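You operate a simulated robot arm through the tools that you are given. There is no shell and no other tool. Be economical: measure what you need, move in short steps, check, and stop when the job is done.

You are at the controls of a simulated robot arm. One attempt, no reset.

TASK
Tip the lot T235 pouch off the tilting shelf into the GOOD pocket.
Fine: lay it on the shelf and slide that pocket under the lip before tipping; the shelf ends level; the other pouches stay.

Only the result counts: the job must be done as asked and must still hold three seconds after the hand-in. Knocking over, shifting, dropping, spilling or breaking anything else fails it.

THE ROBOT
A 7-joint arm with a two-finger parallel gripper, fixed in place. Base frame: the origin is at the foot of the arm, x ahead of it, y to its left, z up; the work surface is at about z = 80. Readings come in cm, rad, newtons and seconds.
With the tool pointing down near the work surface it reaches from about 24 to 68 cm from the base axis. Its first joint turns from -1.152 to 1.152 rad. Payload 2.4 kg.
The TCP is the grasp point between the finger pads, 3 cm short of the fingertips. In the tool frame z runs along the fingers and y along their closing line. The gripper opens to 9.4 cm. The fingers are 2.8 cm wide and 1 cm thick; the gripper's body (5 by 9.6 cm) begins 5.5 cm behind the TCP.
Orientation is told as [roll, pitch, yaw] about the base's x, y, z axes, in that order, counted from this pose: with the fingers straight down and closing along the base's y, the tool's x points along the base's -x, its y along +y and its z along -z.

THE INTERFACE
- The arm moves only by the tool move_arm. Its argument "targets" is a list of rows, each an object of numbers (a shift or turn left out is 0, a gripper value left out holds the last): "dx", "dy", "dz": the shift along the base's x, y, z in cm; "rx", "ry", "rz": the turn, a rotation vector about the base's x, y, z in rad; "gripper": the closure in counts, from 0 (fully open) to 255 (shut). In form: [{"dx": .., "dy": .., "dz": .., "rx": .., "ry": .., "rz": .., "gripper": ..}, ...]. A call has 1 to 12 rows; each row shifts and turns the commanded pose from where the row before left it. Each row takes 0.2 s and may step no farther than 5 cm and 0.15 rad from the row before; otherwise, or with a gripper value out of range, the whole call is refused. Where a pose cannot be reached the arm comes as near as it can. A force on the tool above 60 N (or 10 N above the force at the start of the call, whichever is more), or a blocked arm, ends the call early, and 0.2 s more pass. Each finger travels about 15.3 cm/s and halts on what it meets, pressing with about 35 N; the grip force reading is that of the motor and also rises with nothing between the fingers. The clock runs only during rows and for 0.2 s after the last one: add rows that do not move to give the fingers time. It gives the time, the measured TCP pose, the force on the tool (base axes), the opening and the grip force at its end, in the units of the frame above (readings bear some noise), with the torque about the TCP (base axes, N m) and any sound that the robot's microphone picked up, and new pictures: "pictures" is both (left out), scene, wrist or none.
- Cameras (640 x 400 px; columns grow to the right, rows downward): "scene" is fixed at [1.31, 45.75, 145.37]; the picture's right is [-0.93, -0.38, 0.00], its down [-0.18, 0.45, -0.87] and it looks along [0.33, -0.81, -0.49] (base axes); focal length 335 px, centre (320, 200). "wrist" rides on the gripper at [7.6, 1.4, -10.2] in the tool frame; the picture's right is [-0.18, 0.98, 0.00], its down [-0.75, -0.14, -0.64] and it looks along [-0.63, -0.12, 0.77] (tool axes); focal length 243 px, centre (320, 200). There is no depth. A picture from a camera that has moved, and an enlarged one, comes with that camera's place and axes in the base frame and with its lens.
- zoom(camera, box): a new picture of the part [left, top, right, bottom] of that camera's present view, enlarged. It takes no simulated time.
- job_done(): hands the job in; it is judged then, once.

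Go step by step. Nothing tells you positions but the pictures and the camera data: compare them with the known pose of the tool, close in by small moves and look again before you grip or let go. The budget is 120 turns and 200 pictures, counting those below and the enlarged ones. Unless the task says otherwise, let go and move clear before handing in, and close with one line.

The tools are called after "Request:" by a JSON object that holds its "op" and its "data". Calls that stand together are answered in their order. move_arm: Moves the arm, as the interface text tells. Its arguments: {"type":"object","properties":{"targets":{"type":"array","items":{"type":"object","properties":{"dx":{"type":"number"},"dy":{"type":"number"},"dz":{"type":"number"},"rx":{"type":"number"},"ry":{"type":"number"},"rz":{"type":"number"},"gripper":{"type":"number"}}}},"pictures":{"type":"string","enum":["both","scene","wrist","none"]}},"required":["targets"]} The other tools are called the same way: zoom (camera, box) takes an enlarged picture of a part of a camera's view; job_done () hands the job in.

At the start:

```text
time: 0.0
tcp_pos: [31.47, -31.45, 111.62]
orientation: [-0.001, 0.0, -0.001]
contact_force: [-0.2, 0.0, -0.1]
wrist_torque: [-0.01, 0.0, 0.02]
opening: 9.42
finger_force: 0.1
```

scene: 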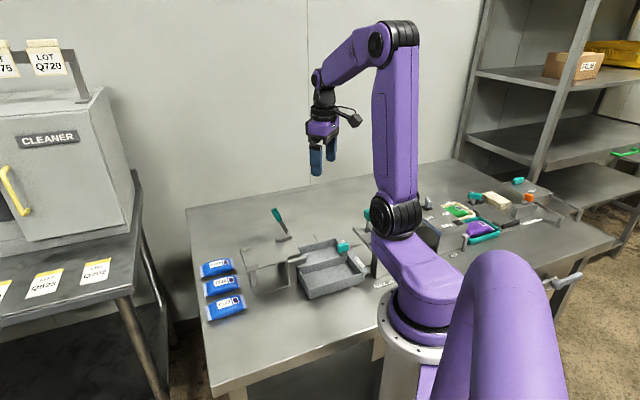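
wrist: 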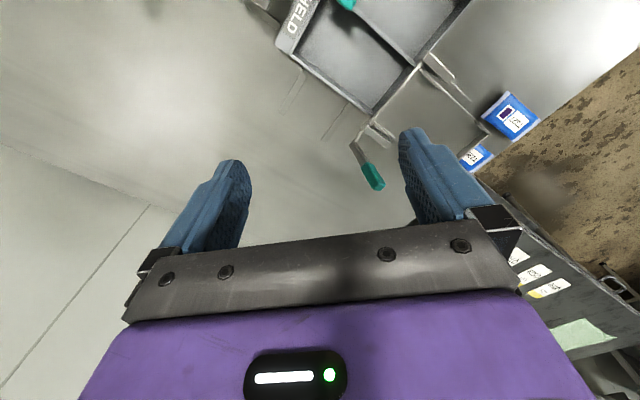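

I see three blue pouches at left of the scene, a shelf with a teal lever and a two-pocket tray beside it. I zoom in to read labels and understand the mechanism.

Request:
{"op": "zoom", "data": {"camera": "scene", "box": [180, 190, 400, 328]}}

Request:
{"op": "zoom", "data": {"camera": "scene", "box": [190, 250, 260, 325]}}

Request:
{"op": "zoom", "data": {"camera": "wrist", "box": [260, 0, 560, 200]}}

```text
2.90 times, centred on (290, 259) of scene
camera zoom: at [1.31, 45.75, 145.37], right [-0.93, -0.38, 0.0], down [-0.18, 0.45, -0.87], along [0.33, -0.81, -0.49], focal length 972 px, centre (407, 29)
```

zoom: 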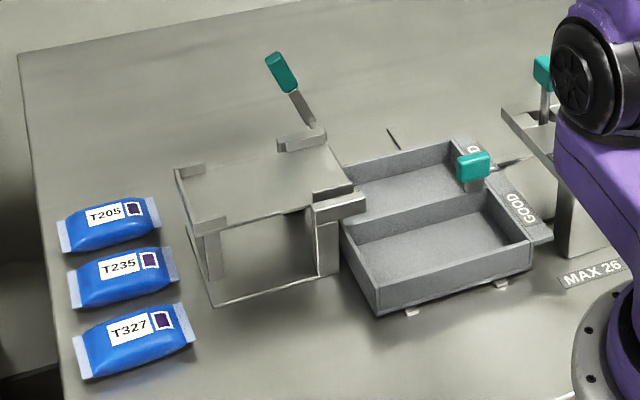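

```text
5.33 times, centred on (225, 288) of scene
camera zoom: at [1.31, 45.75, 145.37], right [-0.93, -0.38, 0.0], down [-0.18, 0.45, -0.87], along [0.33, -0.81, -0.49], focal length 1789 px, centre (827, -267)
```

zoom: 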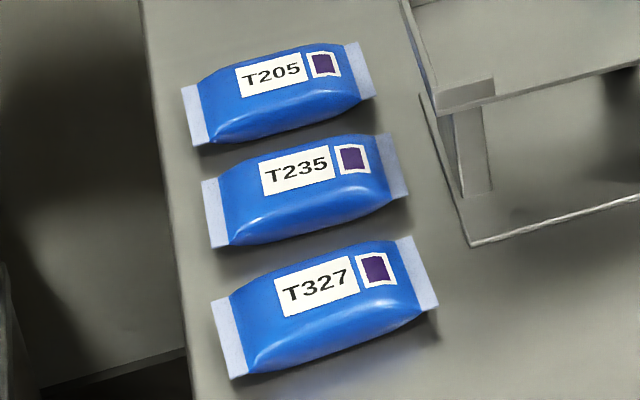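

```text
2.00 times, centred on (410, 100) of wrist
camera zoom: at [23.9, -29.96, 121.89], right [0.18, 0.98, 0.0], down [0.75, -0.14, 0.64], along [0.63, -0.12, -0.77], focal length 485 px, centre (140, 400)
```

zoom: 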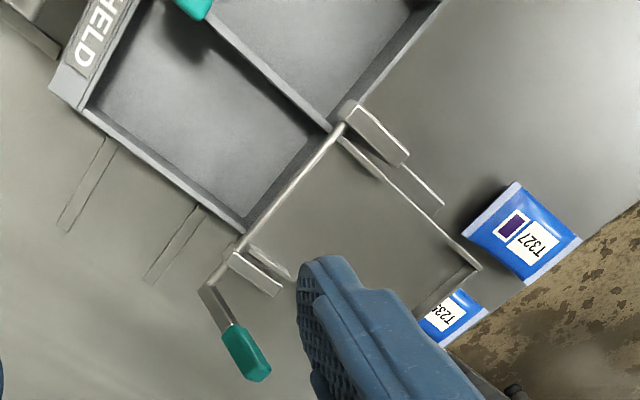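

T235 is the middle pouch, at about (50.5, -6.3), with the station yawed about 45°. The shelf plate is about z 89, its lip faces the tray, and HELD appears to be at the lip now. I'll yaw the tool 45° and move to get a better overhead view.

Request:
{"op": "move_arm", "data": {"targets": [{"rz": 0.15, "dz": 1}, {"rz": 0.15, "dz": 1}, {"rz": 0.15, "dz": 1}, {"rz": 0.15, "dz": 1}, {"rz": 0.15}, {"rz": 0.035, "dx": 1, "dy": 3}, {"dx": 0, "dy": 3}]}}

```text
time: 1.6
tcp_pos: [32.6, -25.25, 115.7]
orientation: [0.001, 0.0, 0.787]
contact_force: [-0.7, 0.6, 0.3]
wrist_torque: [0.01, -0.02, -0.01]
opening: 9.4
finger_force: 0.1
camera wrist: at [26.04, -29.61, 125.88], right [-0.57, 0.82, 0.0], down [0.63, 0.43, 0.64], along [0.53, 0.36, -0.77], focal length 243 px, centre (320, 200)
```

scene: 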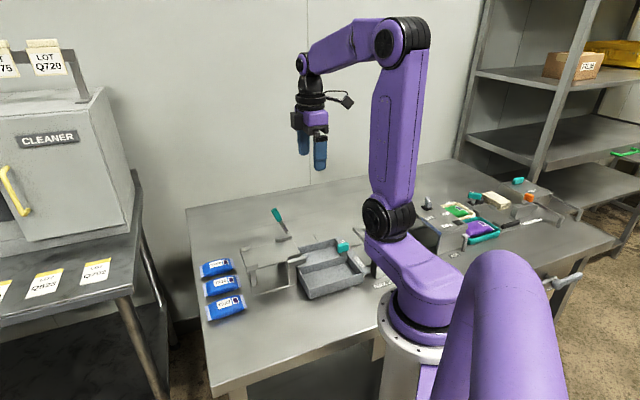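
wrist: 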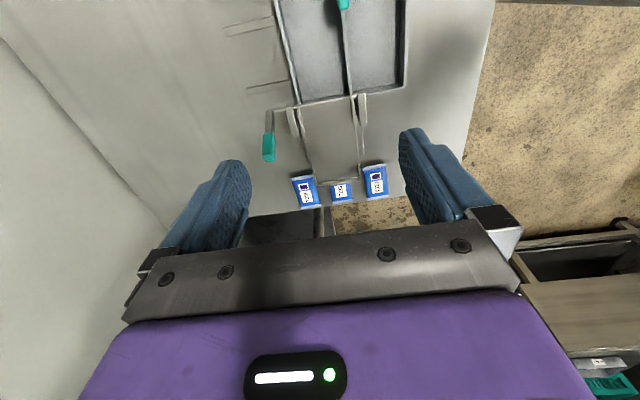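

Request:
{"op": "zoom", "data": {"camera": "wrist", "box": [220, 0, 420, 125]}}

Request:
{"op": "zoom", "data": {"camera": "wrist", "box": [240, 80, 420, 215]}}

```text
3.20 times, centred on (320, 62) of wrist
camera zoom: at [26.04, -29.61, 125.88], right [-0.57, 0.82, 0.0], down [0.63, 0.43, 0.64], along [0.53, 0.36, -0.77], focal length 776 px, centre (320, 640)
```

zoom: 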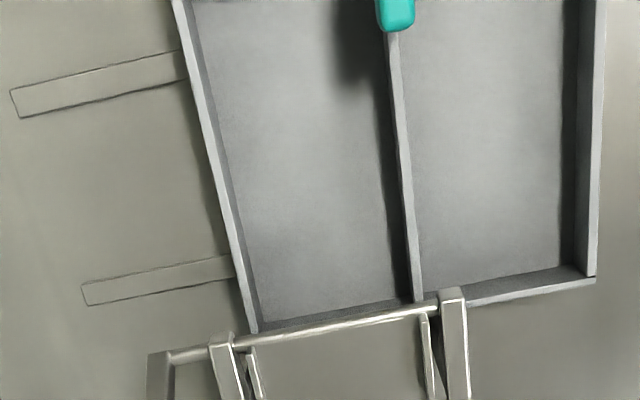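

```text
2.96 times, centred on (330, 148) of wrist
camera zoom: at [26.04, -29.61, 125.88], right [-0.57, 0.82, 0.0], down [0.63, 0.43, 0.64], along [0.53, 0.36, -0.77], focal length 719 px, centre (290, 356)
```

zoom: 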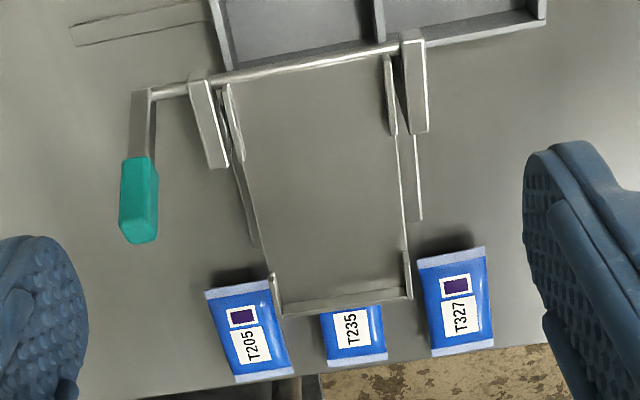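

The rails run along (0.71, -0.71), so the tray must slide about 8.5 cm that way to put GOOD under the lip. I want a view of the tray's teal handle and what stands next to it.

Request:
{"op": "move_arm", "data": {"targets": [{"dx": -4, "dy": -3}, {"dx": -4, "dy": -3}, {"dx": -4, "dy": -3}]}}

Request:
{"op": "zoom", "data": {"camera": "wrist", "box": [160, 0, 480, 200]}}

Request:
{"op": "zoom", "data": {"camera": "scene", "box": [300, 180, 460, 290]}}

```text
time: 2.4
tcp_pos: [20.25, -34.25, 115.65]
orientation: [-0.001, 0.0, 0.789]
contact_force: [-0.3, 0.0, 0.9]
wrist_torque: [0.04, -0.02, 0.0]
opening: 9.38
finger_force: 0.2
camera wrist: at [13.85, -38.63, 125.89], right [-0.57, 0.82, 0.0], down [0.63, 0.43, 0.64], along [0.53, 0.36, -0.77], focal length 243 px, centre (320, 200)
```

scene: 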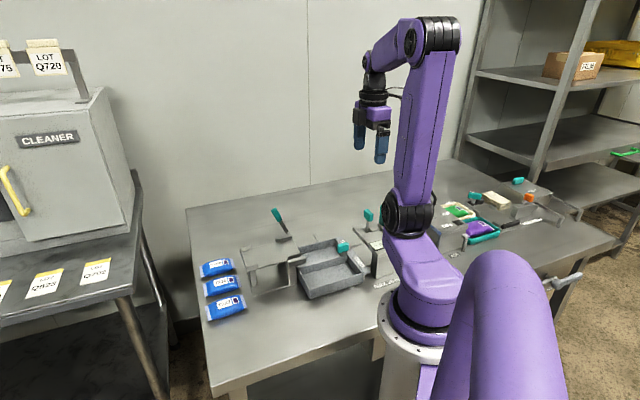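
wrist: 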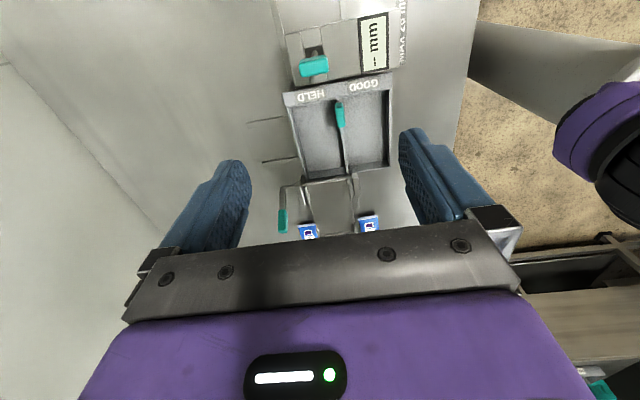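

```text
2.00 times, centred on (320, 100) of wrist
camera zoom: at [13.85, -38.63, 125.89], right [-0.57, 0.82, 0.0], down [0.63, 0.43, 0.64], along [0.53, 0.36, -0.77], focal length 485 px, centre (320, 400)
```

zoom: 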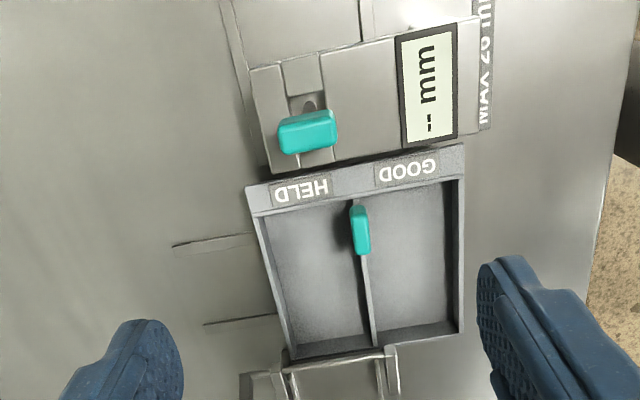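

```text
3.64 times, centred on (380, 235) of scene
camera zoom: at [1.31, 45.75, 145.37], right [-0.93, -0.38, 0.0], down [-0.18, 0.45, -0.87], along [0.33, -0.81, -0.49], focal length 1220 px, centre (102, 73)
```

zoom: 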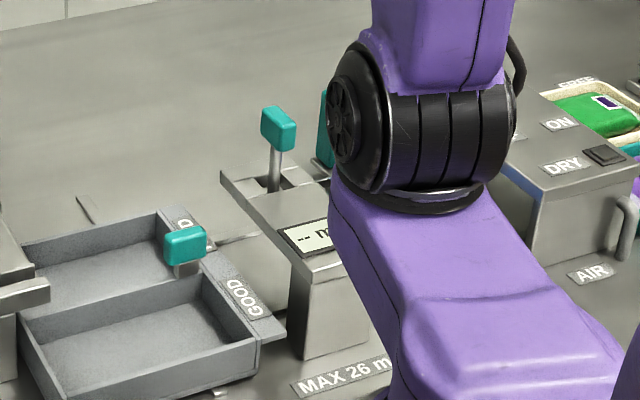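

The tray handle is at about (24.3, -27.6, 87), and a gauge with a tall handle stands behind it near (19.4, -35.7, 95). To keep the camera clear of the gauge, I'll grip the handle lengthwise with yaw -45°, so the camera trails.

Request:
{"op": "move_arm", "data": {"targets": [{"rz": -0.143, "dx": 1, "dy": 1.6, "gripper": 79}, {"rz": -0.143, "dx": 1, "dy": 1.6}, {"rz": -0.143, "dx": 1, "dy": 1.6}, {"rz": -0.143, "dx": 1, "dy": 1.8}, {"rz": -0.143}, {"rz": -0.143}, {"rz": -0.143, "dz": -2}, {"rz": -0.143, "dz": -3}, {"rz": -0.143, "dz": -3}, {"rz": -0.143, "dz": -3}, {"rz": -0.144}, {}]}}

```text
time: 5.0
tcp_pos: [24.61, -27.63, 104.42]
orientation: [0.001, 0.001, -0.791]
contact_force: [-0.3, 0.0, 0.9]
wrist_torque: [0.0, -0.02, -0.01]
opening: 6.48
finger_force: 0.0
camera wrist: at [20.2, -21.3, 114.74], right [0.83, 0.56, 0.0], down [0.43, -0.63, 0.64], along [0.36, -0.53, -0.77], focal length 243 px, centre (320, 200)
```

scene: 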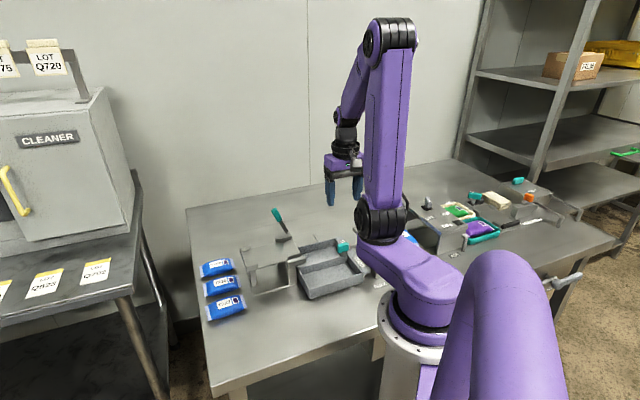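
wrist: 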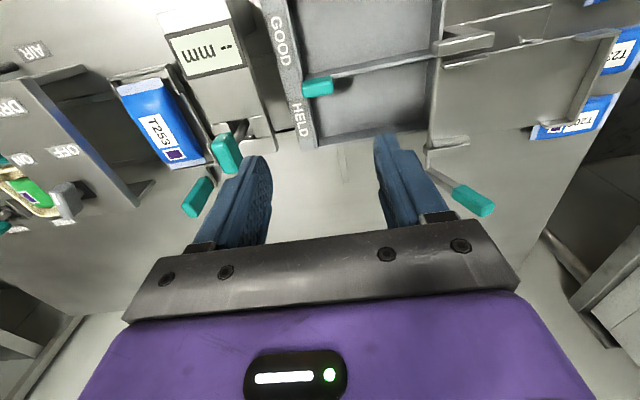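

Request:
{"op": "move_arm", "data": {"targets": [{"dx": -0.5, "dy": 0.2, "dz": -4}, {"dz": -4}, {"dz": -4}, {}]}}

Request:
{"op": "zoom", "data": {"camera": "scene", "box": [280, 170, 420, 260]}}

```text
time: 6.0
tcp_pos: [23.91, -27.53, 92.57]
orientation: [0.001, 0.0, -0.789]
contact_force: [-0.1, 0.5, -0.1]
wrist_torque: [0.01, 0.0, 0.03]
opening: 6.5
finger_force: 0.2
camera wrist: at [19.56, -21.18, 102.87], right [0.83, 0.56, 0.0], down [0.43, -0.63, 0.64], along [0.36, -0.53, -0.77], focal length 243 px, centre (320, 200)
```

scene: 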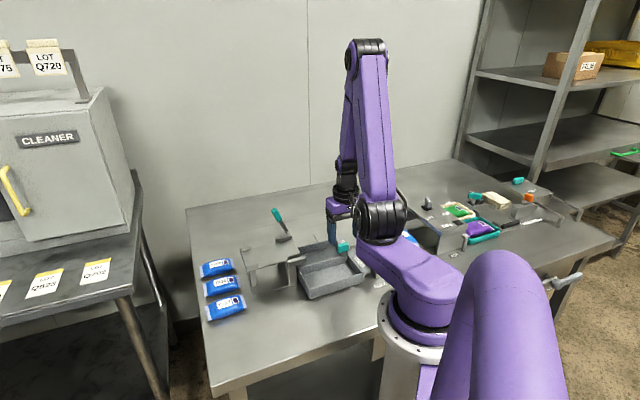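
wrist: 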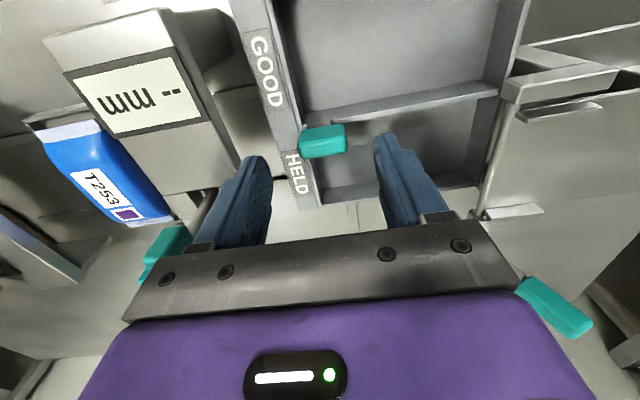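

```text
4.44 times, centred on (350, 215) of scene
camera zoom: at [1.31, 45.75, 145.37], right [-0.93, -0.38, 0.0], down [-0.18, 0.45, -0.87], along [0.33, -0.81, -0.49], focal length 1491 px, centre (187, 133)
```

zoom: 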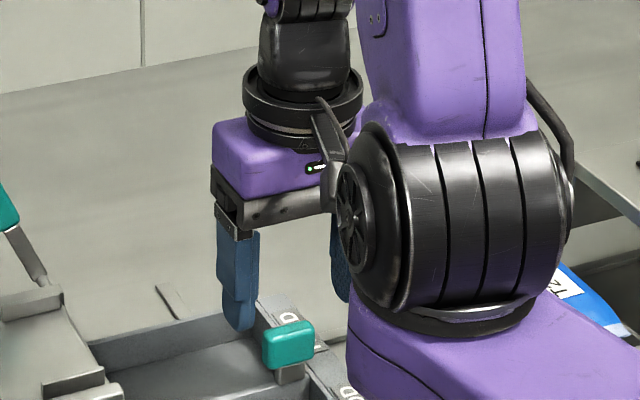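

Request:
{"op": "move_arm", "data": {"targets": [{"dx": 0.05, "dy": 0.1, "dz": -2.4}, {"dz": -2}, {}]}}

Request:
{"op": "zoom", "data": {"camera": "scene", "box": [300, 200, 400, 262]}}

```text
time: 6.8
tcp_pos: [24.04, -27.47, 88.29]
orientation: [0.0, -0.001, -0.788]
contact_force: [0.0, 0.0, 0.2]
wrist_torque: [-0.02, -0.03, 0.0]
opening: 6.51
finger_force: 0.0
camera wrist: at [19.56, -21.07, 98.52], right [0.83, 0.56, 0.0], down [0.43, -0.63, 0.64], along [0.36, -0.53, -0.77], focal length 243 px, centre (320, 200)
```

scene: 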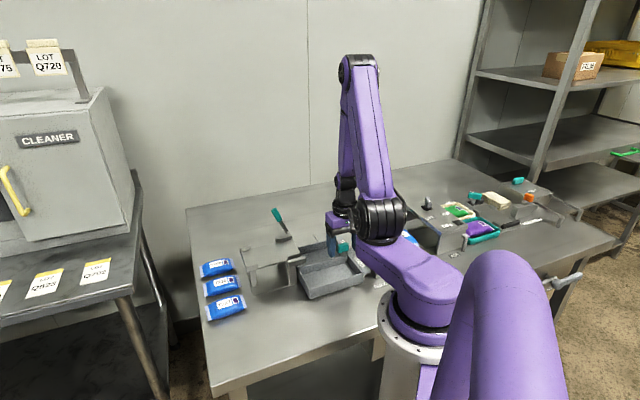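
wrist: 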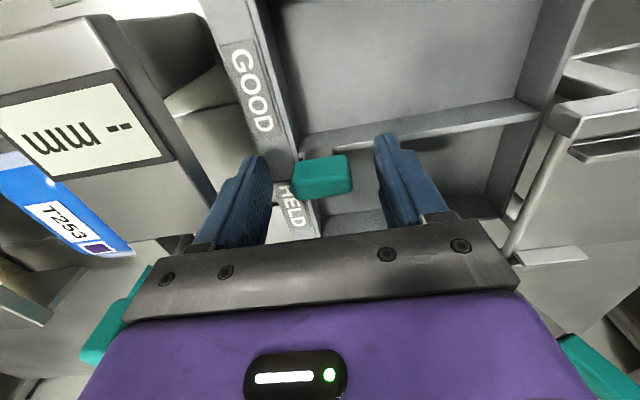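

```text
6.40 times, centred on (350, 231) of scene
camera zoom: at [1.31, 45.75, 145.37], right [-0.93, -0.38, 0.0], down [-0.18, 0.45, -0.87], along [0.33, -0.81, -0.49], focal length 2146 px, centre (128, 2)
```

zoom: 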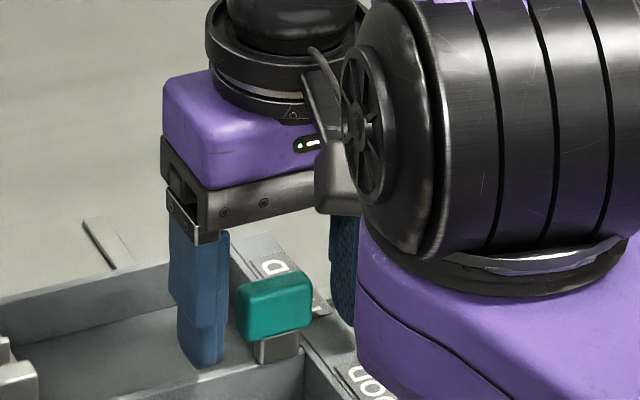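

Request:
{"op": "move_arm", "data": {"targets": [{"gripper": 110}, {"gripper": 140}, {"gripper": 170}, {"gripper": 200}, {}, {}], "pictures": "wrist"}}

```text
time: 8.2
tcp_pos: [24.26, -27.57, 88.26]
orientation: [-0.003, -0.004, -0.785]
contact_force: [22.8, 1.5, -6.7]
wrist_torque: [-0.56, -1.28, 0.03]
opening: 3.37
finger_force: 45.0
camera wrist: at [19.68, -21.11, 98.52], right [0.83, 0.56, 0.0], down [0.43, -0.63, 0.65], along [0.36, -0.53, -0.76], focal length 243 px, centre (320, 200)
```

wrist: 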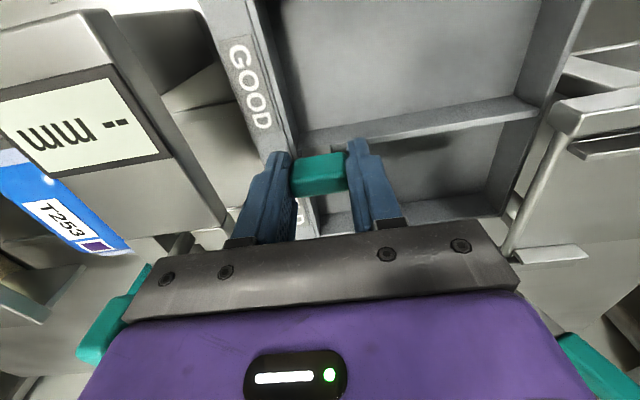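

Request:
{"op": "move_arm", "data": {"targets": [{"dx": 0.3}, {"dx": 0.5, "dy": -0.5}, {"dx": 0.7, "dy": -0.7}, {"dx": 0.7, "dy": -0.7}, {"dx": 0.7, "dy": -0.7}, {}]}}

```text
time: 9.6
tcp_pos: [26.91, -30.23, 88.29]
orientation: [0.0, -0.001, -0.792]
contact_force: [-18.4, -16.6, 19.7]
wrist_torque: [0.46, 1.43, 0.2]
opening: 3.38
finger_force: 44.9
camera wrist: at [22.43, -23.82, 98.53], right [0.83, 0.56, 0.0], down [0.43, -0.64, 0.64], along [0.36, -0.53, -0.77], focal length 243 px, centre (320, 200)
```

scene: 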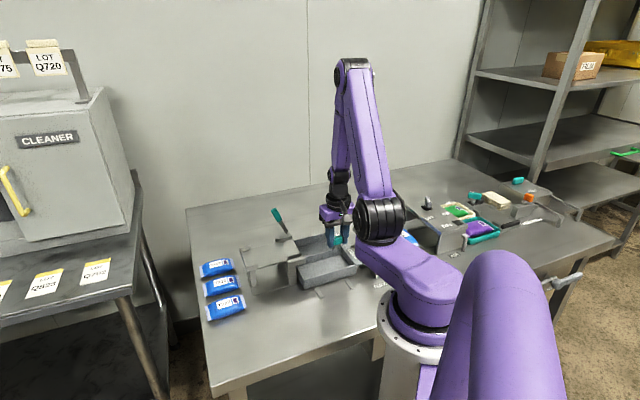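
wrist: 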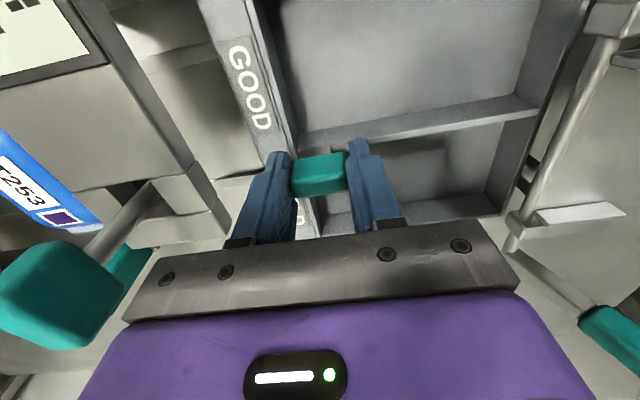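

Request:
{"op": "move_arm", "data": {"targets": [{"dx": -0.12, "dy": -0.12}, {"dx": 0.6, "dy": -0.6}, {"dx": 0.6, "dy": -0.6}, {"dx": 0.6, "dy": -0.6}, {"dx": 0.5, "dy": -0.5}, {}]}}

Request:
{"op": "zoom", "data": {"camera": "scene", "box": [220, 195, 400, 308]}}

```text
time: 11.0
tcp_pos: [29.07, -32.54, 88.25]
orientation: [-0.001, 0.002, -0.789]
contact_force: [-16.5, -14.9, 10.0]
wrist_torque: [0.8, 1.23, 0.09]
opening: 3.41
finger_force: 45.2
camera wrist: at [24.68, -26.11, 98.54], right [0.83, 0.56, 0.0], down [0.43, -0.63, 0.64], along [0.36, -0.53, -0.77], focal length 243 px, centre (320, 200)
```

scene: 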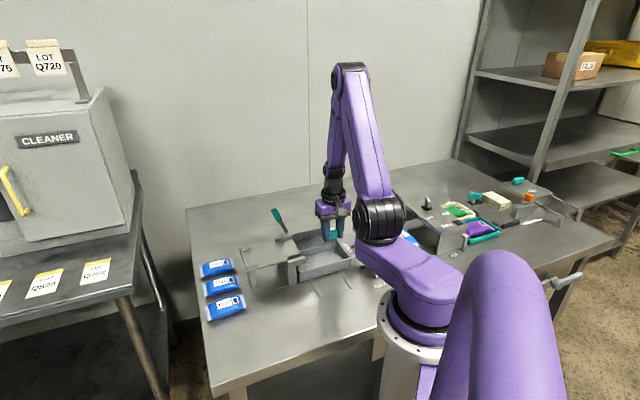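
wrist: 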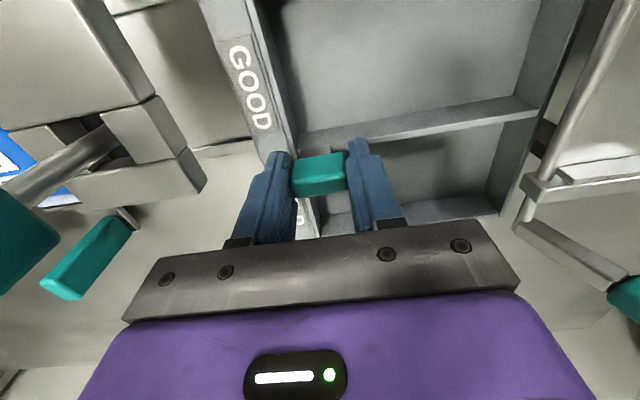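

```text
3.54 times, centred on (310, 252) of scene
camera zoom: at [1.27, 45.72, 145.38], right [-0.93, -0.38, 0.0], down [-0.18, 0.45, -0.87], along [0.33, -0.81, -0.49], focal length 1187 px, centre (355, 18)
```

zoom: 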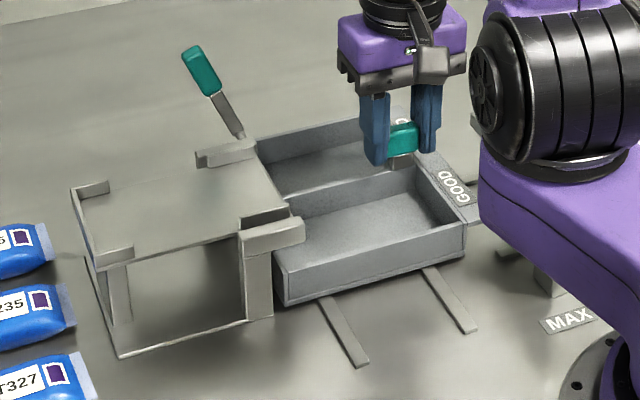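

Request:
{"op": "move_arm", "data": {"targets": [{"dx": -0.12, "dy": -0.12}, {"dx": 0.4, "dy": -0.45}, {"dx": 0.4, "dy": -0.45}, {"dx": 0.3, "dy": -0.35}, {}]}}

Request:
{"op": "zoom", "data": {"camera": "scene", "box": [220, 195, 400, 308]}}

```text
time: 12.2
tcp_pos: [30.32, -33.69, 88.32]
orientation: [0.0, 0.0, -0.783]
contact_force: [13.8, 11.6, -7.4]
wrist_torque: [-1.01, -1.0, -0.33]
opening: 3.39
finger_force: 45.1
camera wrist: at [25.8, -27.28, 98.53], right [0.82, 0.57, 0.0], down [0.43, -0.63, 0.64], along [0.36, -0.53, -0.77], focal length 243 px, centre (320, 200)
```

scene: 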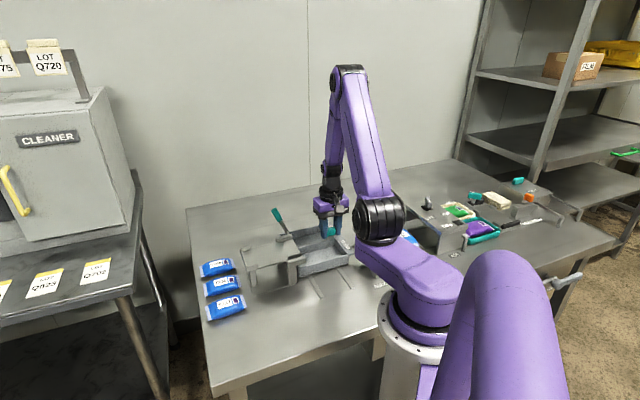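
wrist: 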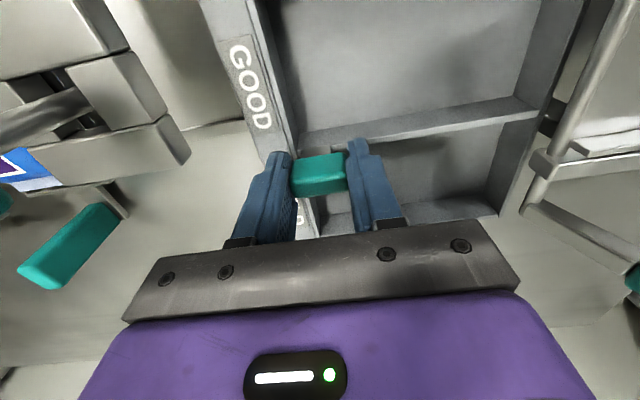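

```text
3.54 times, centred on (310, 252) of scene
camera zoom: at [1.35, 45.77, 145.37], right [-0.93, -0.38, 0.0], down [-0.19, 0.45, -0.87], along [0.33, -0.81, -0.49], focal length 1187 px, centre (355, 18)
```

zoom: 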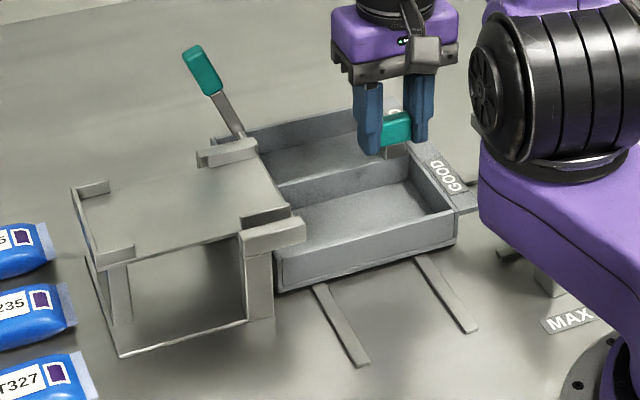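

GOOD now looks aligned with the lip after about 8.7 cm of travel. I'll release and rise, then check alignment from above.

Request:
{"op": "move_arm", "data": {"targets": [{"gripper": 150}, {"gripper": 79}, {}, {"dz": 3}, {"dz": 4}, {"dz": 4}, {"dz": 4}, {"dz": 4}, {"dz": 4}, {"dz": 4}], "pictures": "wrist"}}

```text
time: 14.4
tcp_pos: [30.4, -33.79, 115.24]
orientation: [0.001, 0.003, -0.789]
contact_force: [0.1, 0.2, -0.5]
wrist_torque: [-0.01, 0.0, -0.01]
opening: 6.48
finger_force: 0.0
camera wrist: at [25.87, -27.44, 125.58], right [0.83, 0.56, 0.0], down [0.43, -0.63, 0.64], along [0.36, -0.53, -0.77], focal length 243 px, centre (320, 200)
```

wrist: 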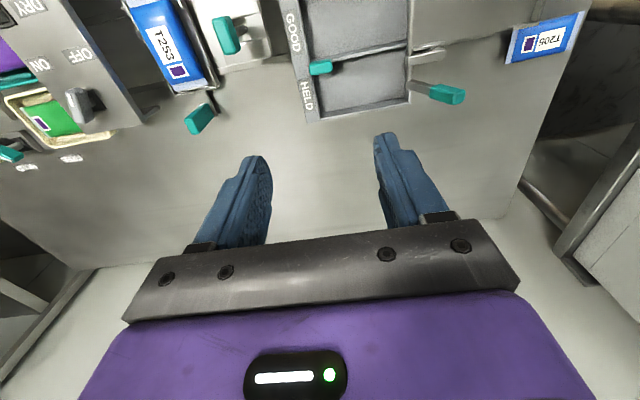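

Request:
{"op": "move_arm", "data": {"targets": [{"rz": 0.143, "dx": 0.3, "dy": 1.2}, {"rz": 0.143, "dx": 0.3, "dy": 1.2}, {"rz": 0.143, "dx": 0.3, "dy": 1.2}, {"rz": 0.143, "dx": 0.3, "dy": 1.2}, {"rz": 0.143, "dx": 0.3, "dy": 1.2}, {"rz": 0.143, "dx": 0.3, "dy": 1.2}, {"rz": 0.143, "dx": 0.2, "dy": 1.2}, {"rz": 0.143}, {"rz": 0.143, "gripper": 0}, {"rz": 0.143}, {"rz": 0.143}, {}], "pictures": "none"}}

Request:
{"op": "zoom", "data": {"camera": "wrist", "box": [220, 0, 420, 125]}}

```text
time: 17.0
tcp_pos: [32.17, -25.38, 115.31]
orientation: [0.001, 0.0, 0.788]
contact_force: [-0.3, -0.1, -0.8]
wrist_torque: [0.0, 0.01, 0.0]
opening: 9.41
finger_force: 0.1
```

```text
3.20 times, centred on (320, 62) of wrist
camera zoom: at [25.78, -29.79, 125.51], right [-0.57, 0.82, 0.0], down [0.63, 0.43, 0.64], along [0.53, 0.36, -0.77], focal length 776 px, centre (320, 640)
```

zoom: 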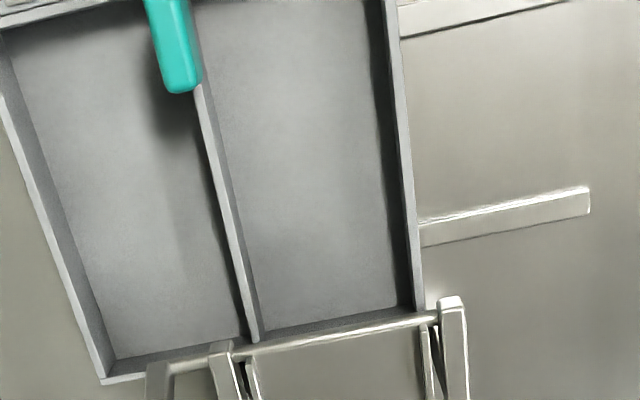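

GOOD is now exactly where HELD was under the lip. Next I go above T235 with the gripper at about 6 cm.

Request:
{"op": "move_arm", "data": {"targets": [{"dx": 3, "dy": 3, "gripper": 90}, {"dx": 3, "dy": 3}, {"dx": 3, "dy": 3}, {"dx": 3, "dy": 3}, {"dx": 3, "dy": 3}, {"dx": 2.5, "dy": 3.5, "dz": -3}, {"dz": -4}, {"dz": -4}, {}]}}

```text
refused: row 6 steps farther than a row can; nothing moved
```

Request:
{"op": "move_arm", "data": {"targets": [{"dx": 3, "dy": 3, "gripper": 90}, {"dx": 3, "dy": 3}, {"dx": 3, "dy": 3}, {"dx": 3, "dy": 3}, {"dx": 3, "dy": 3}, {"dx": 2.5, "dy": 3.5}, {"dz": -4}, {"dz": -4}, {"dz": -3}, {}]}}

```text
time: 19.2
tcp_pos: [49.76, -7.12, 104.11]
orientation: [-0.002, 0.001, 0.784]
contact_force: [0.3, -0.7, 0.0]
wrist_torque: [-0.02, 0.03, -0.02]
opening: 6.07
finger_force: 0.0
camera wrist: at [43.35, -11.47, 114.4], right [-0.56, 0.83, 0.0], down [0.63, 0.43, 0.64], along [0.53, 0.36, -0.77], focal length 243 px, centre (320, 200)
```

scene: 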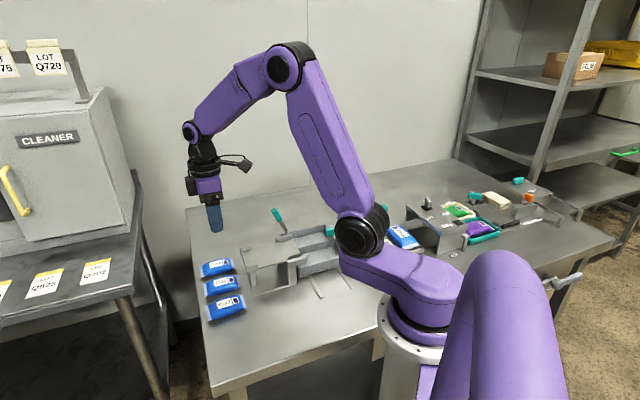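
wrist: 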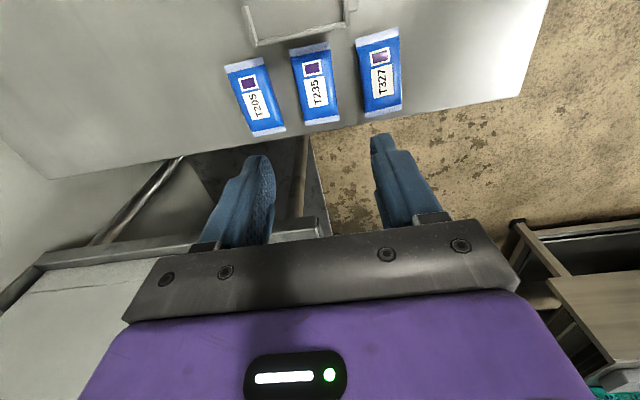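

Request:
{"op": "zoom", "data": {"camera": "wrist", "box": [210, 10, 420, 145]}}

```text
2.96 times, centred on (315, 78) of wrist
camera zoom: at [43.35, -11.47, 114.4], right [-0.56, 0.83, 0.0], down [0.63, 0.43, 0.64], along [0.53, 0.36, -0.77], focal length 719 px, centre (335, 563)
```

zoom: 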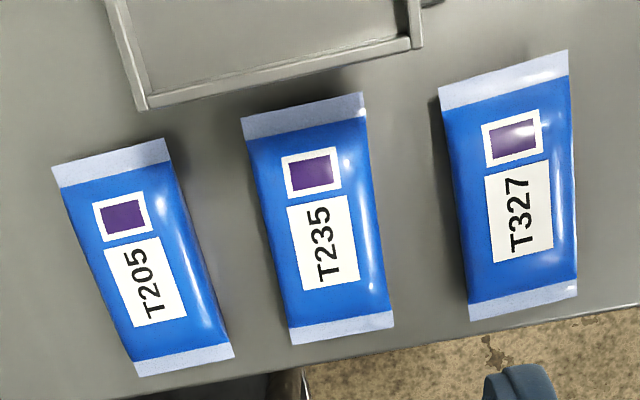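

T235's centre is at (51.1, -6.8), it is 4.9 cm wide, and there are about 3 cm gaps to its neighbours. I'll descend over it.

Request:
{"op": "move_arm", "data": {"targets": [{"dx": 1.34, "dy": 0.29, "dz": -3}, {"dz": -4}, {"dz": -4}, {"dz": -4}, {}]}}

Request:
{"op": "zoom", "data": {"camera": "scene", "box": [180, 220, 280, 330]}}

```text
time: 20.4
tcp_pos: [51.01, -6.55, 89.17]
orientation: [0.0, 0.001, 0.785]
contact_force: [0.1, 0.7, 0.4]
wrist_torque: [0.01, 0.0, 0.01]
opening: 6.09
finger_force: 0.1
camera wrist: at [44.49, -11.05, 99.36], right [-0.56, 0.83, 0.0], down [0.63, 0.43, 0.64], along [0.53, 0.36, -0.77], focal length 243 px, centre (320, 200)
```

scene: 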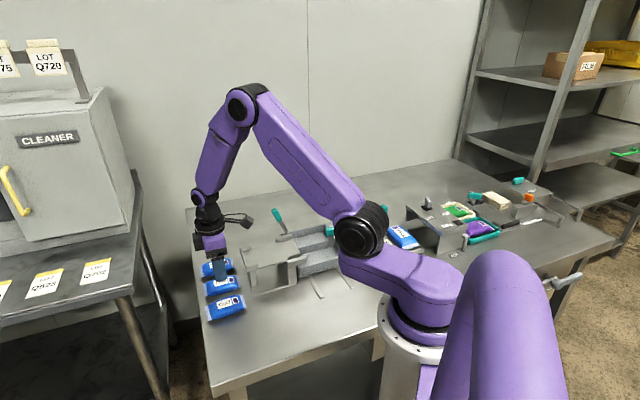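
wrist: 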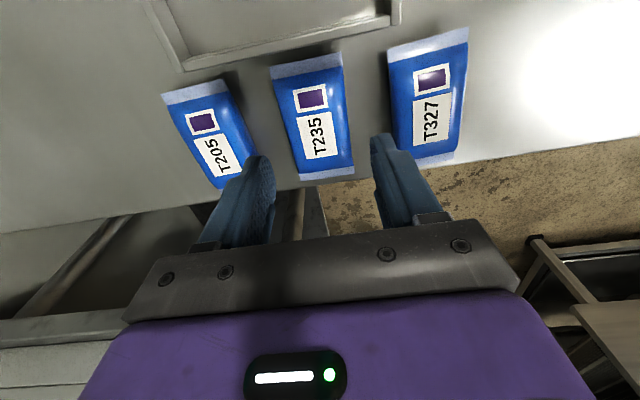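

```text
3.64 times, centred on (230, 275) of scene
camera zoom: at [1.31, 45.75, 145.37], right [-0.93, -0.38, 0.0], down [-0.18, 0.45, -0.87], along [0.33, -0.81, -0.49], focal length 1220 px, centre (647, -73)
```

zoom: 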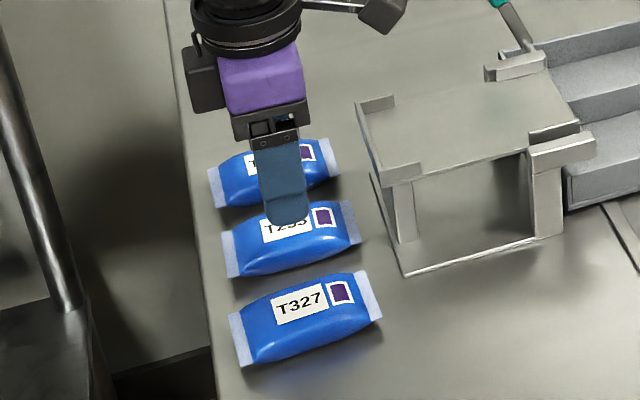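

Request:
{"op": "move_arm", "data": {"targets": [{"dy": -0.3, "dz": -3}, {"dz": -2}, {"dz": -0.4}, {}]}}

Request:
{"op": "zoom", "data": {"camera": "scene", "box": [190, 245, 260, 325]}}

```text
time: 21.4
tcp_pos: [50.92, -6.89, 83.93]
orientation: [-0.001, 0.0, 0.783]
contact_force: [-0.2, -0.7, 0.1]
wrist_torque: [-0.01, 0.02, 0.01]
opening: 6.07
finger_force: 0.0
camera wrist: at [44.52, -11.38, 94.15], right [-0.56, 0.83, 0.0], down [0.63, 0.43, 0.64], along [0.53, 0.36, -0.77], focal length 243 px, centre (320, 200)
```

scene: 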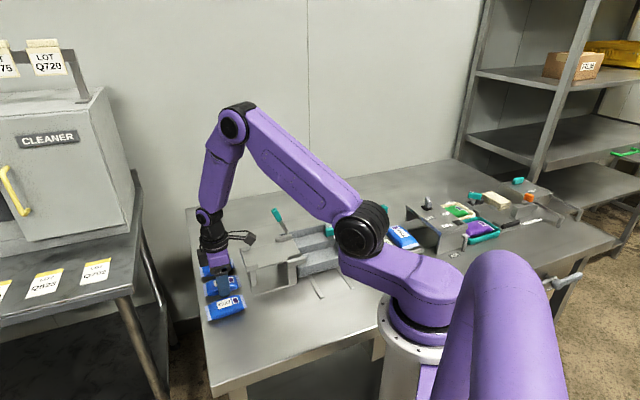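
wrist: 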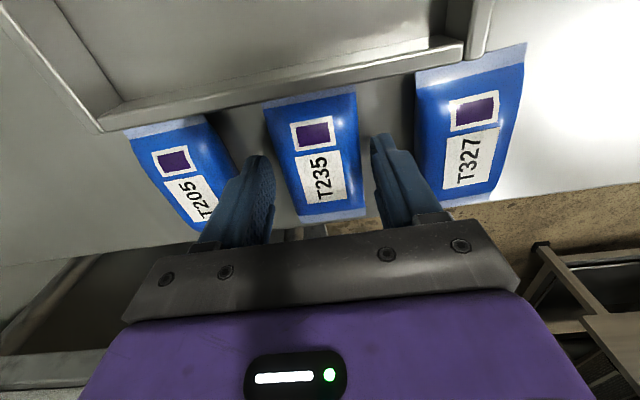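

```text
5.00 times, centred on (225, 285) of scene
camera zoom: at [1.31, 45.75, 145.37], right [-0.93, -0.38, 0.0], down [-0.18, 0.45, -0.87], along [0.33, -0.81, -0.49], focal length 1677 px, centre (795, -225)
```

zoom: 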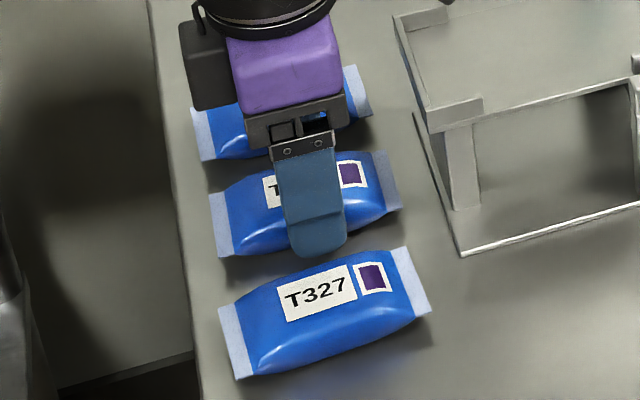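

Request:
{"op": "move_arm", "data": {"targets": [{"dz": -0.4}, {"gripper": 105}, {"gripper": 120}, {"gripper": 140}, {"gripper": 160}, {}], "pictures": "wrist"}}

```text
time: 22.8
tcp_pos: [51.16, -6.93, 83.39]
orientation: [-0.001, 0.0, 0.783]
contact_force: [0.8, -0.3, 0.4]
wrist_torque: [0.03, -0.01, 0.0]
opening: 4.88
finger_force: 35.4
camera wrist: at [44.58, -11.38, 93.71], right [-0.56, 0.83, 0.0], down [0.63, 0.43, 0.64], along [0.53, 0.36, -0.77], focal length 243 px, centre (320, 200)
```

wrist: 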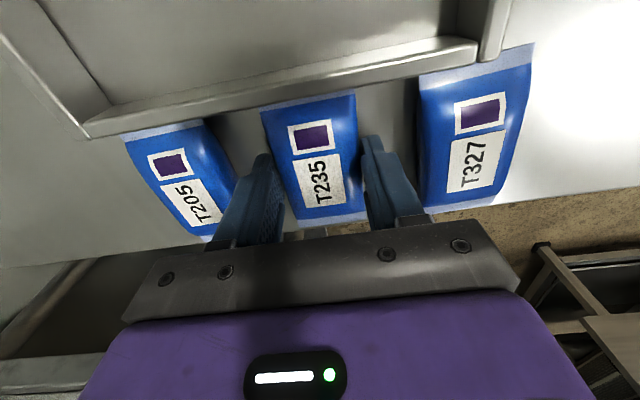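

Request:
{"op": "move_arm", "data": {"targets": [{"dz": 1}, {"dz": 2}, {"dz": 3}, {"dz": 4}, {"dz": 4}, {"dz": 4}, {}]}}

Request:
{"op": "zoom", "data": {"camera": "wrist", "box": [200, 0, 440, 220]}}

Request:
{"op": "zoom", "data": {"camera": "scene", "box": [180, 195, 360, 325]}}

```text
time: 24.4
tcp_pos: [51.09, -6.8, 101.57]
orientation: [0.0, 0.0, 0.784]
contact_force: [0.1, -0.2, -1.5]
wrist_torque: [0.02, 0.01, -0.01]
opening: 4.88
finger_force: 35.6
camera wrist: at [44.62, -11.26, 111.81], right [-0.56, 0.83, 0.0], down [0.63, 0.43, 0.64], along [0.53, 0.36, -0.77], focal length 243 px, centre (320, 200)
```

scene: 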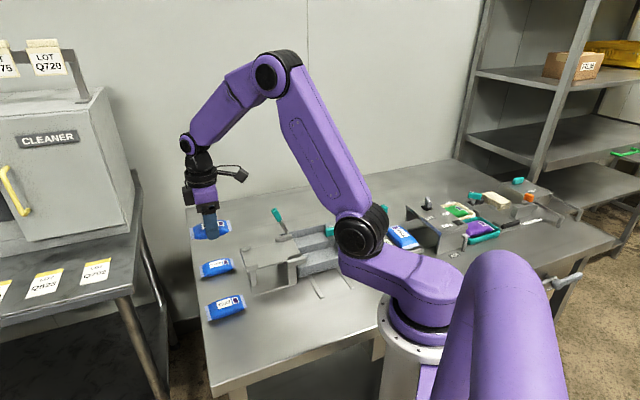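
wrist: 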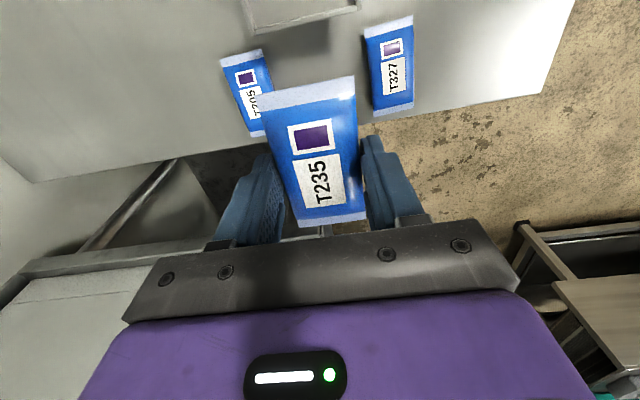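

```text
1.82 times, centred on (320, 110) of wrist
camera zoom: at [44.62, -11.26, 111.81], right [-0.56, 0.83, 0.0], down [0.63, 0.43, 0.64], along [0.53, 0.36, -0.77], focal length 441 px, centre (320, 364)
```

zoom: 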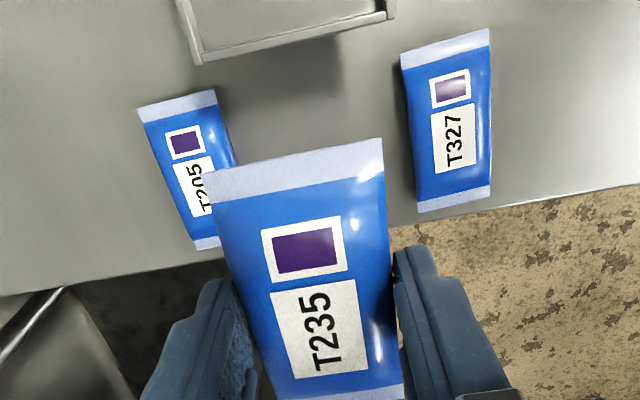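

```text
3.08 times, centred on (270, 260) of scene
camera zoom: at [1.31, 45.75, 145.37], right [-0.93, -0.38, 0.0], down [-0.18, 0.45, -0.87], along [0.33, -0.81, -0.49], focal length 1032 px, centre (474, 15)
```

zoom: 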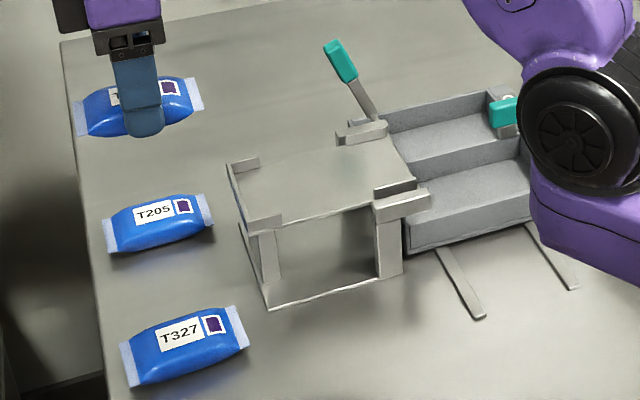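

T235 is held and the other pouches are undisturbed. Now I carry it over the shelf, aiming for about (40.7, -17.2).

Request:
{"op": "move_arm", "data": {"targets": [{"dx": -2, "dy": -2}, {"dx": -3, "dy": -3}, {"dx": -3, "dy": -3}, {"dx": -2.43, "dy": -2.38}, {"dz": -2}, {}]}}

Request:
{"op": "zoom", "data": {"camera": "scene", "box": [220, 195, 340, 300]}}

Request:
{"op": "zoom", "data": {"camera": "wrist", "box": [200, 0, 440, 220]}}

```text
time: 25.8
tcp_pos: [40.42, -17.42, 99.32]
orientation: [0.002, 0.0, 0.786]
contact_force: [0.8, -0.2, -0.1]
wrist_torque: [0.0, -0.03, 0.02]
opening: 4.89
finger_force: 34.8
camera wrist: at [33.92, -21.78, 109.56], right [-0.56, 0.83, 0.0], down [0.63, 0.43, 0.64], along [0.53, 0.36, -0.77], focal length 243 px, centre (320, 200)
```

scene: 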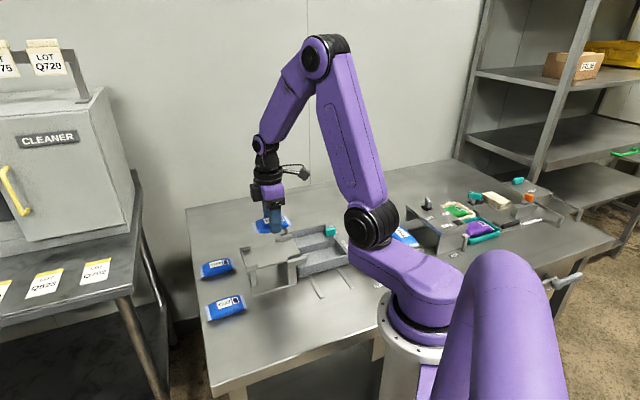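
wrist: 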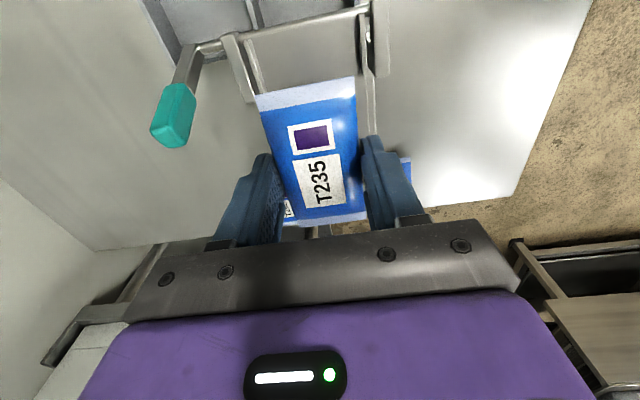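

```text
3.81 times, centred on (280, 248) of scene
camera zoom: at [1.31, 45.75, 145.37], right [-0.93, -0.38, 0.0], down [-0.18, 0.45, -0.87], along [0.33, -0.81, -0.49], focal length 1278 px, centre (472, 19)
```

zoom: 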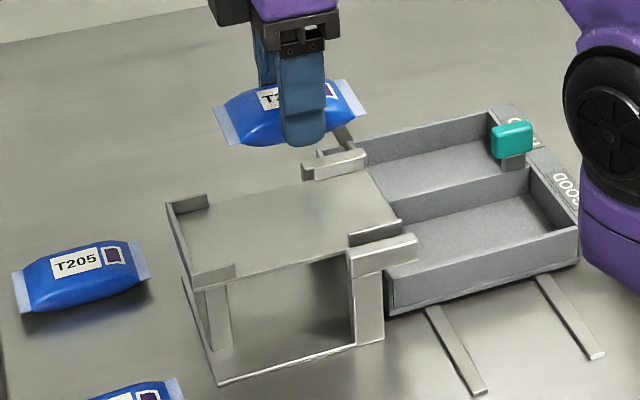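

```text
1.82 times, centred on (320, 110) of wrist
camera zoom: at [33.92, -21.78, 109.56], right [-0.56, 0.83, 0.0], down [0.63, 0.43, 0.64], along [0.53, 0.36, -0.77], focal length 441 px, centre (320, 364)
```

zoom: 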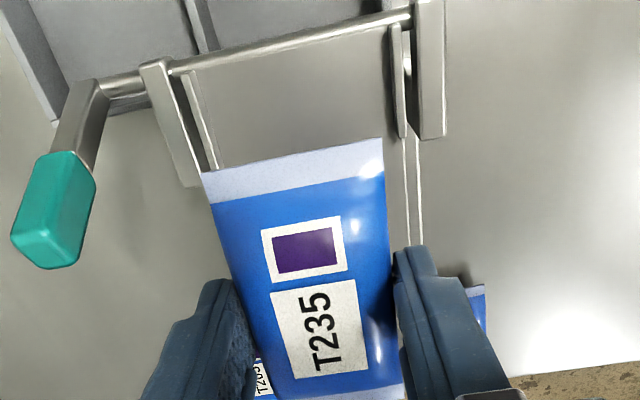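

Request:
{"op": "move_arm", "data": {"targets": [{"dx": 0.3, "dy": 0.3, "dz": -2}, {"dz": -2}, {"dz": -1.5}, {}]}}

Request:
{"op": "zoom", "data": {"camera": "scene", "box": [220, 205, 320, 300]}}

```text
time: 26.8
tcp_pos: [40.83, -16.99, 94.23]
orientation: [0.001, -0.001, 0.785]
contact_force: [1.1, -0.4, -0.2]
wrist_torque: [0.0, 0.03, 0.0]
opening: 4.86
finger_force: 35.1
camera wrist: at [34.32, -21.48, 104.32], right [-0.56, 0.83, 0.0], down [0.63, 0.43, 0.64], along [0.53, 0.36, -0.77], focal length 243 px, centre (320, 200)
```

scene: 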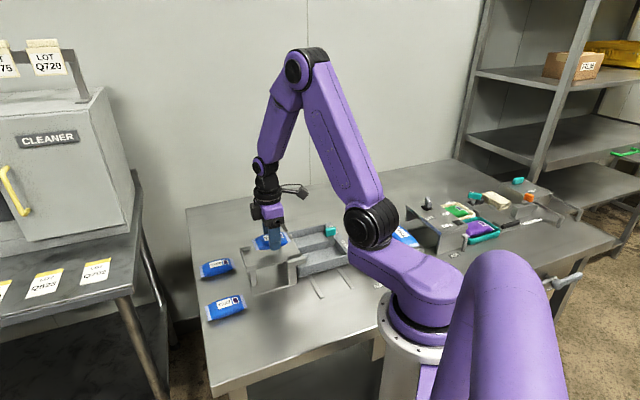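
wrist: 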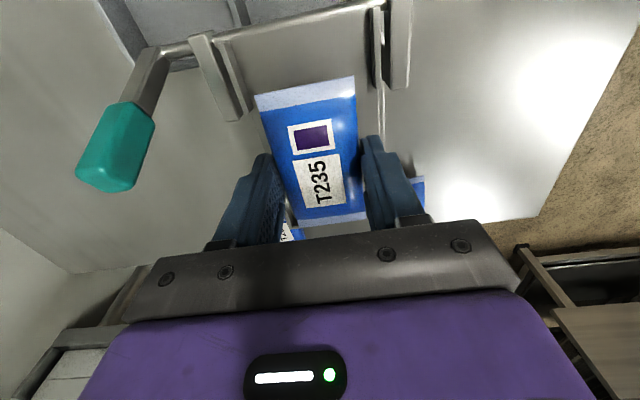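

```text
4.21 times, centred on (270, 252) of scene
camera zoom: at [1.31, 45.75, 145.37], right [-0.93, -0.38, 0.0], down [-0.18, 0.45, -0.87], along [0.33, -0.81, -0.49], focal length 1412 px, centre (530, -21)
```

zoom: 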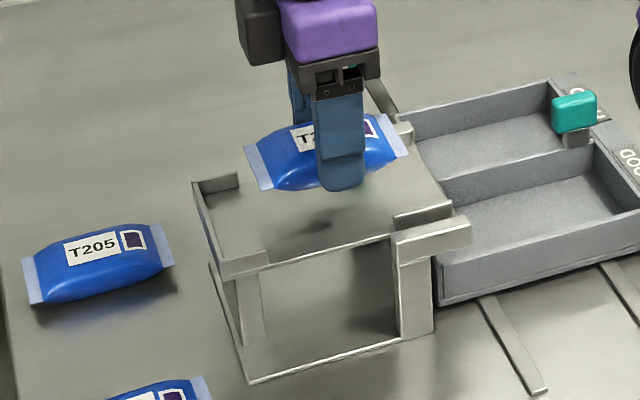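

Request:
{"op": "move_arm", "data": {"targets": [{"dz": -1}, {"dz": -0.8}, {"dz": -0.3}, {}], "pictures": "none"}}

Request:
{"op": "zoom", "data": {"camera": "scene", "box": [220, 205, 320, 300]}}

```text
time: 27.8
tcp_pos: [40.83, -17.04, 91.82]
orientation: [0.001, 0.001, 0.784]
contact_force: [0.2, -0.2, -1.1]
wrist_torque: [0.03, -0.02, -0.01]
opening: 4.88
finger_force: 34.8
```

```text
4.21 times, centred on (270, 252) of scene
camera zoom: at [1.31, 45.75, 145.37], right [-0.93, -0.38, 0.0], down [-0.18, 0.45, -0.87], along [0.33, -0.81, -0.49], focal length 1412 px, centre (530, -21)
```

zoom: 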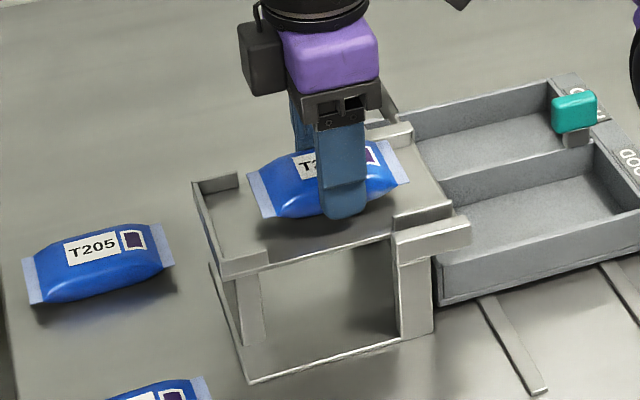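

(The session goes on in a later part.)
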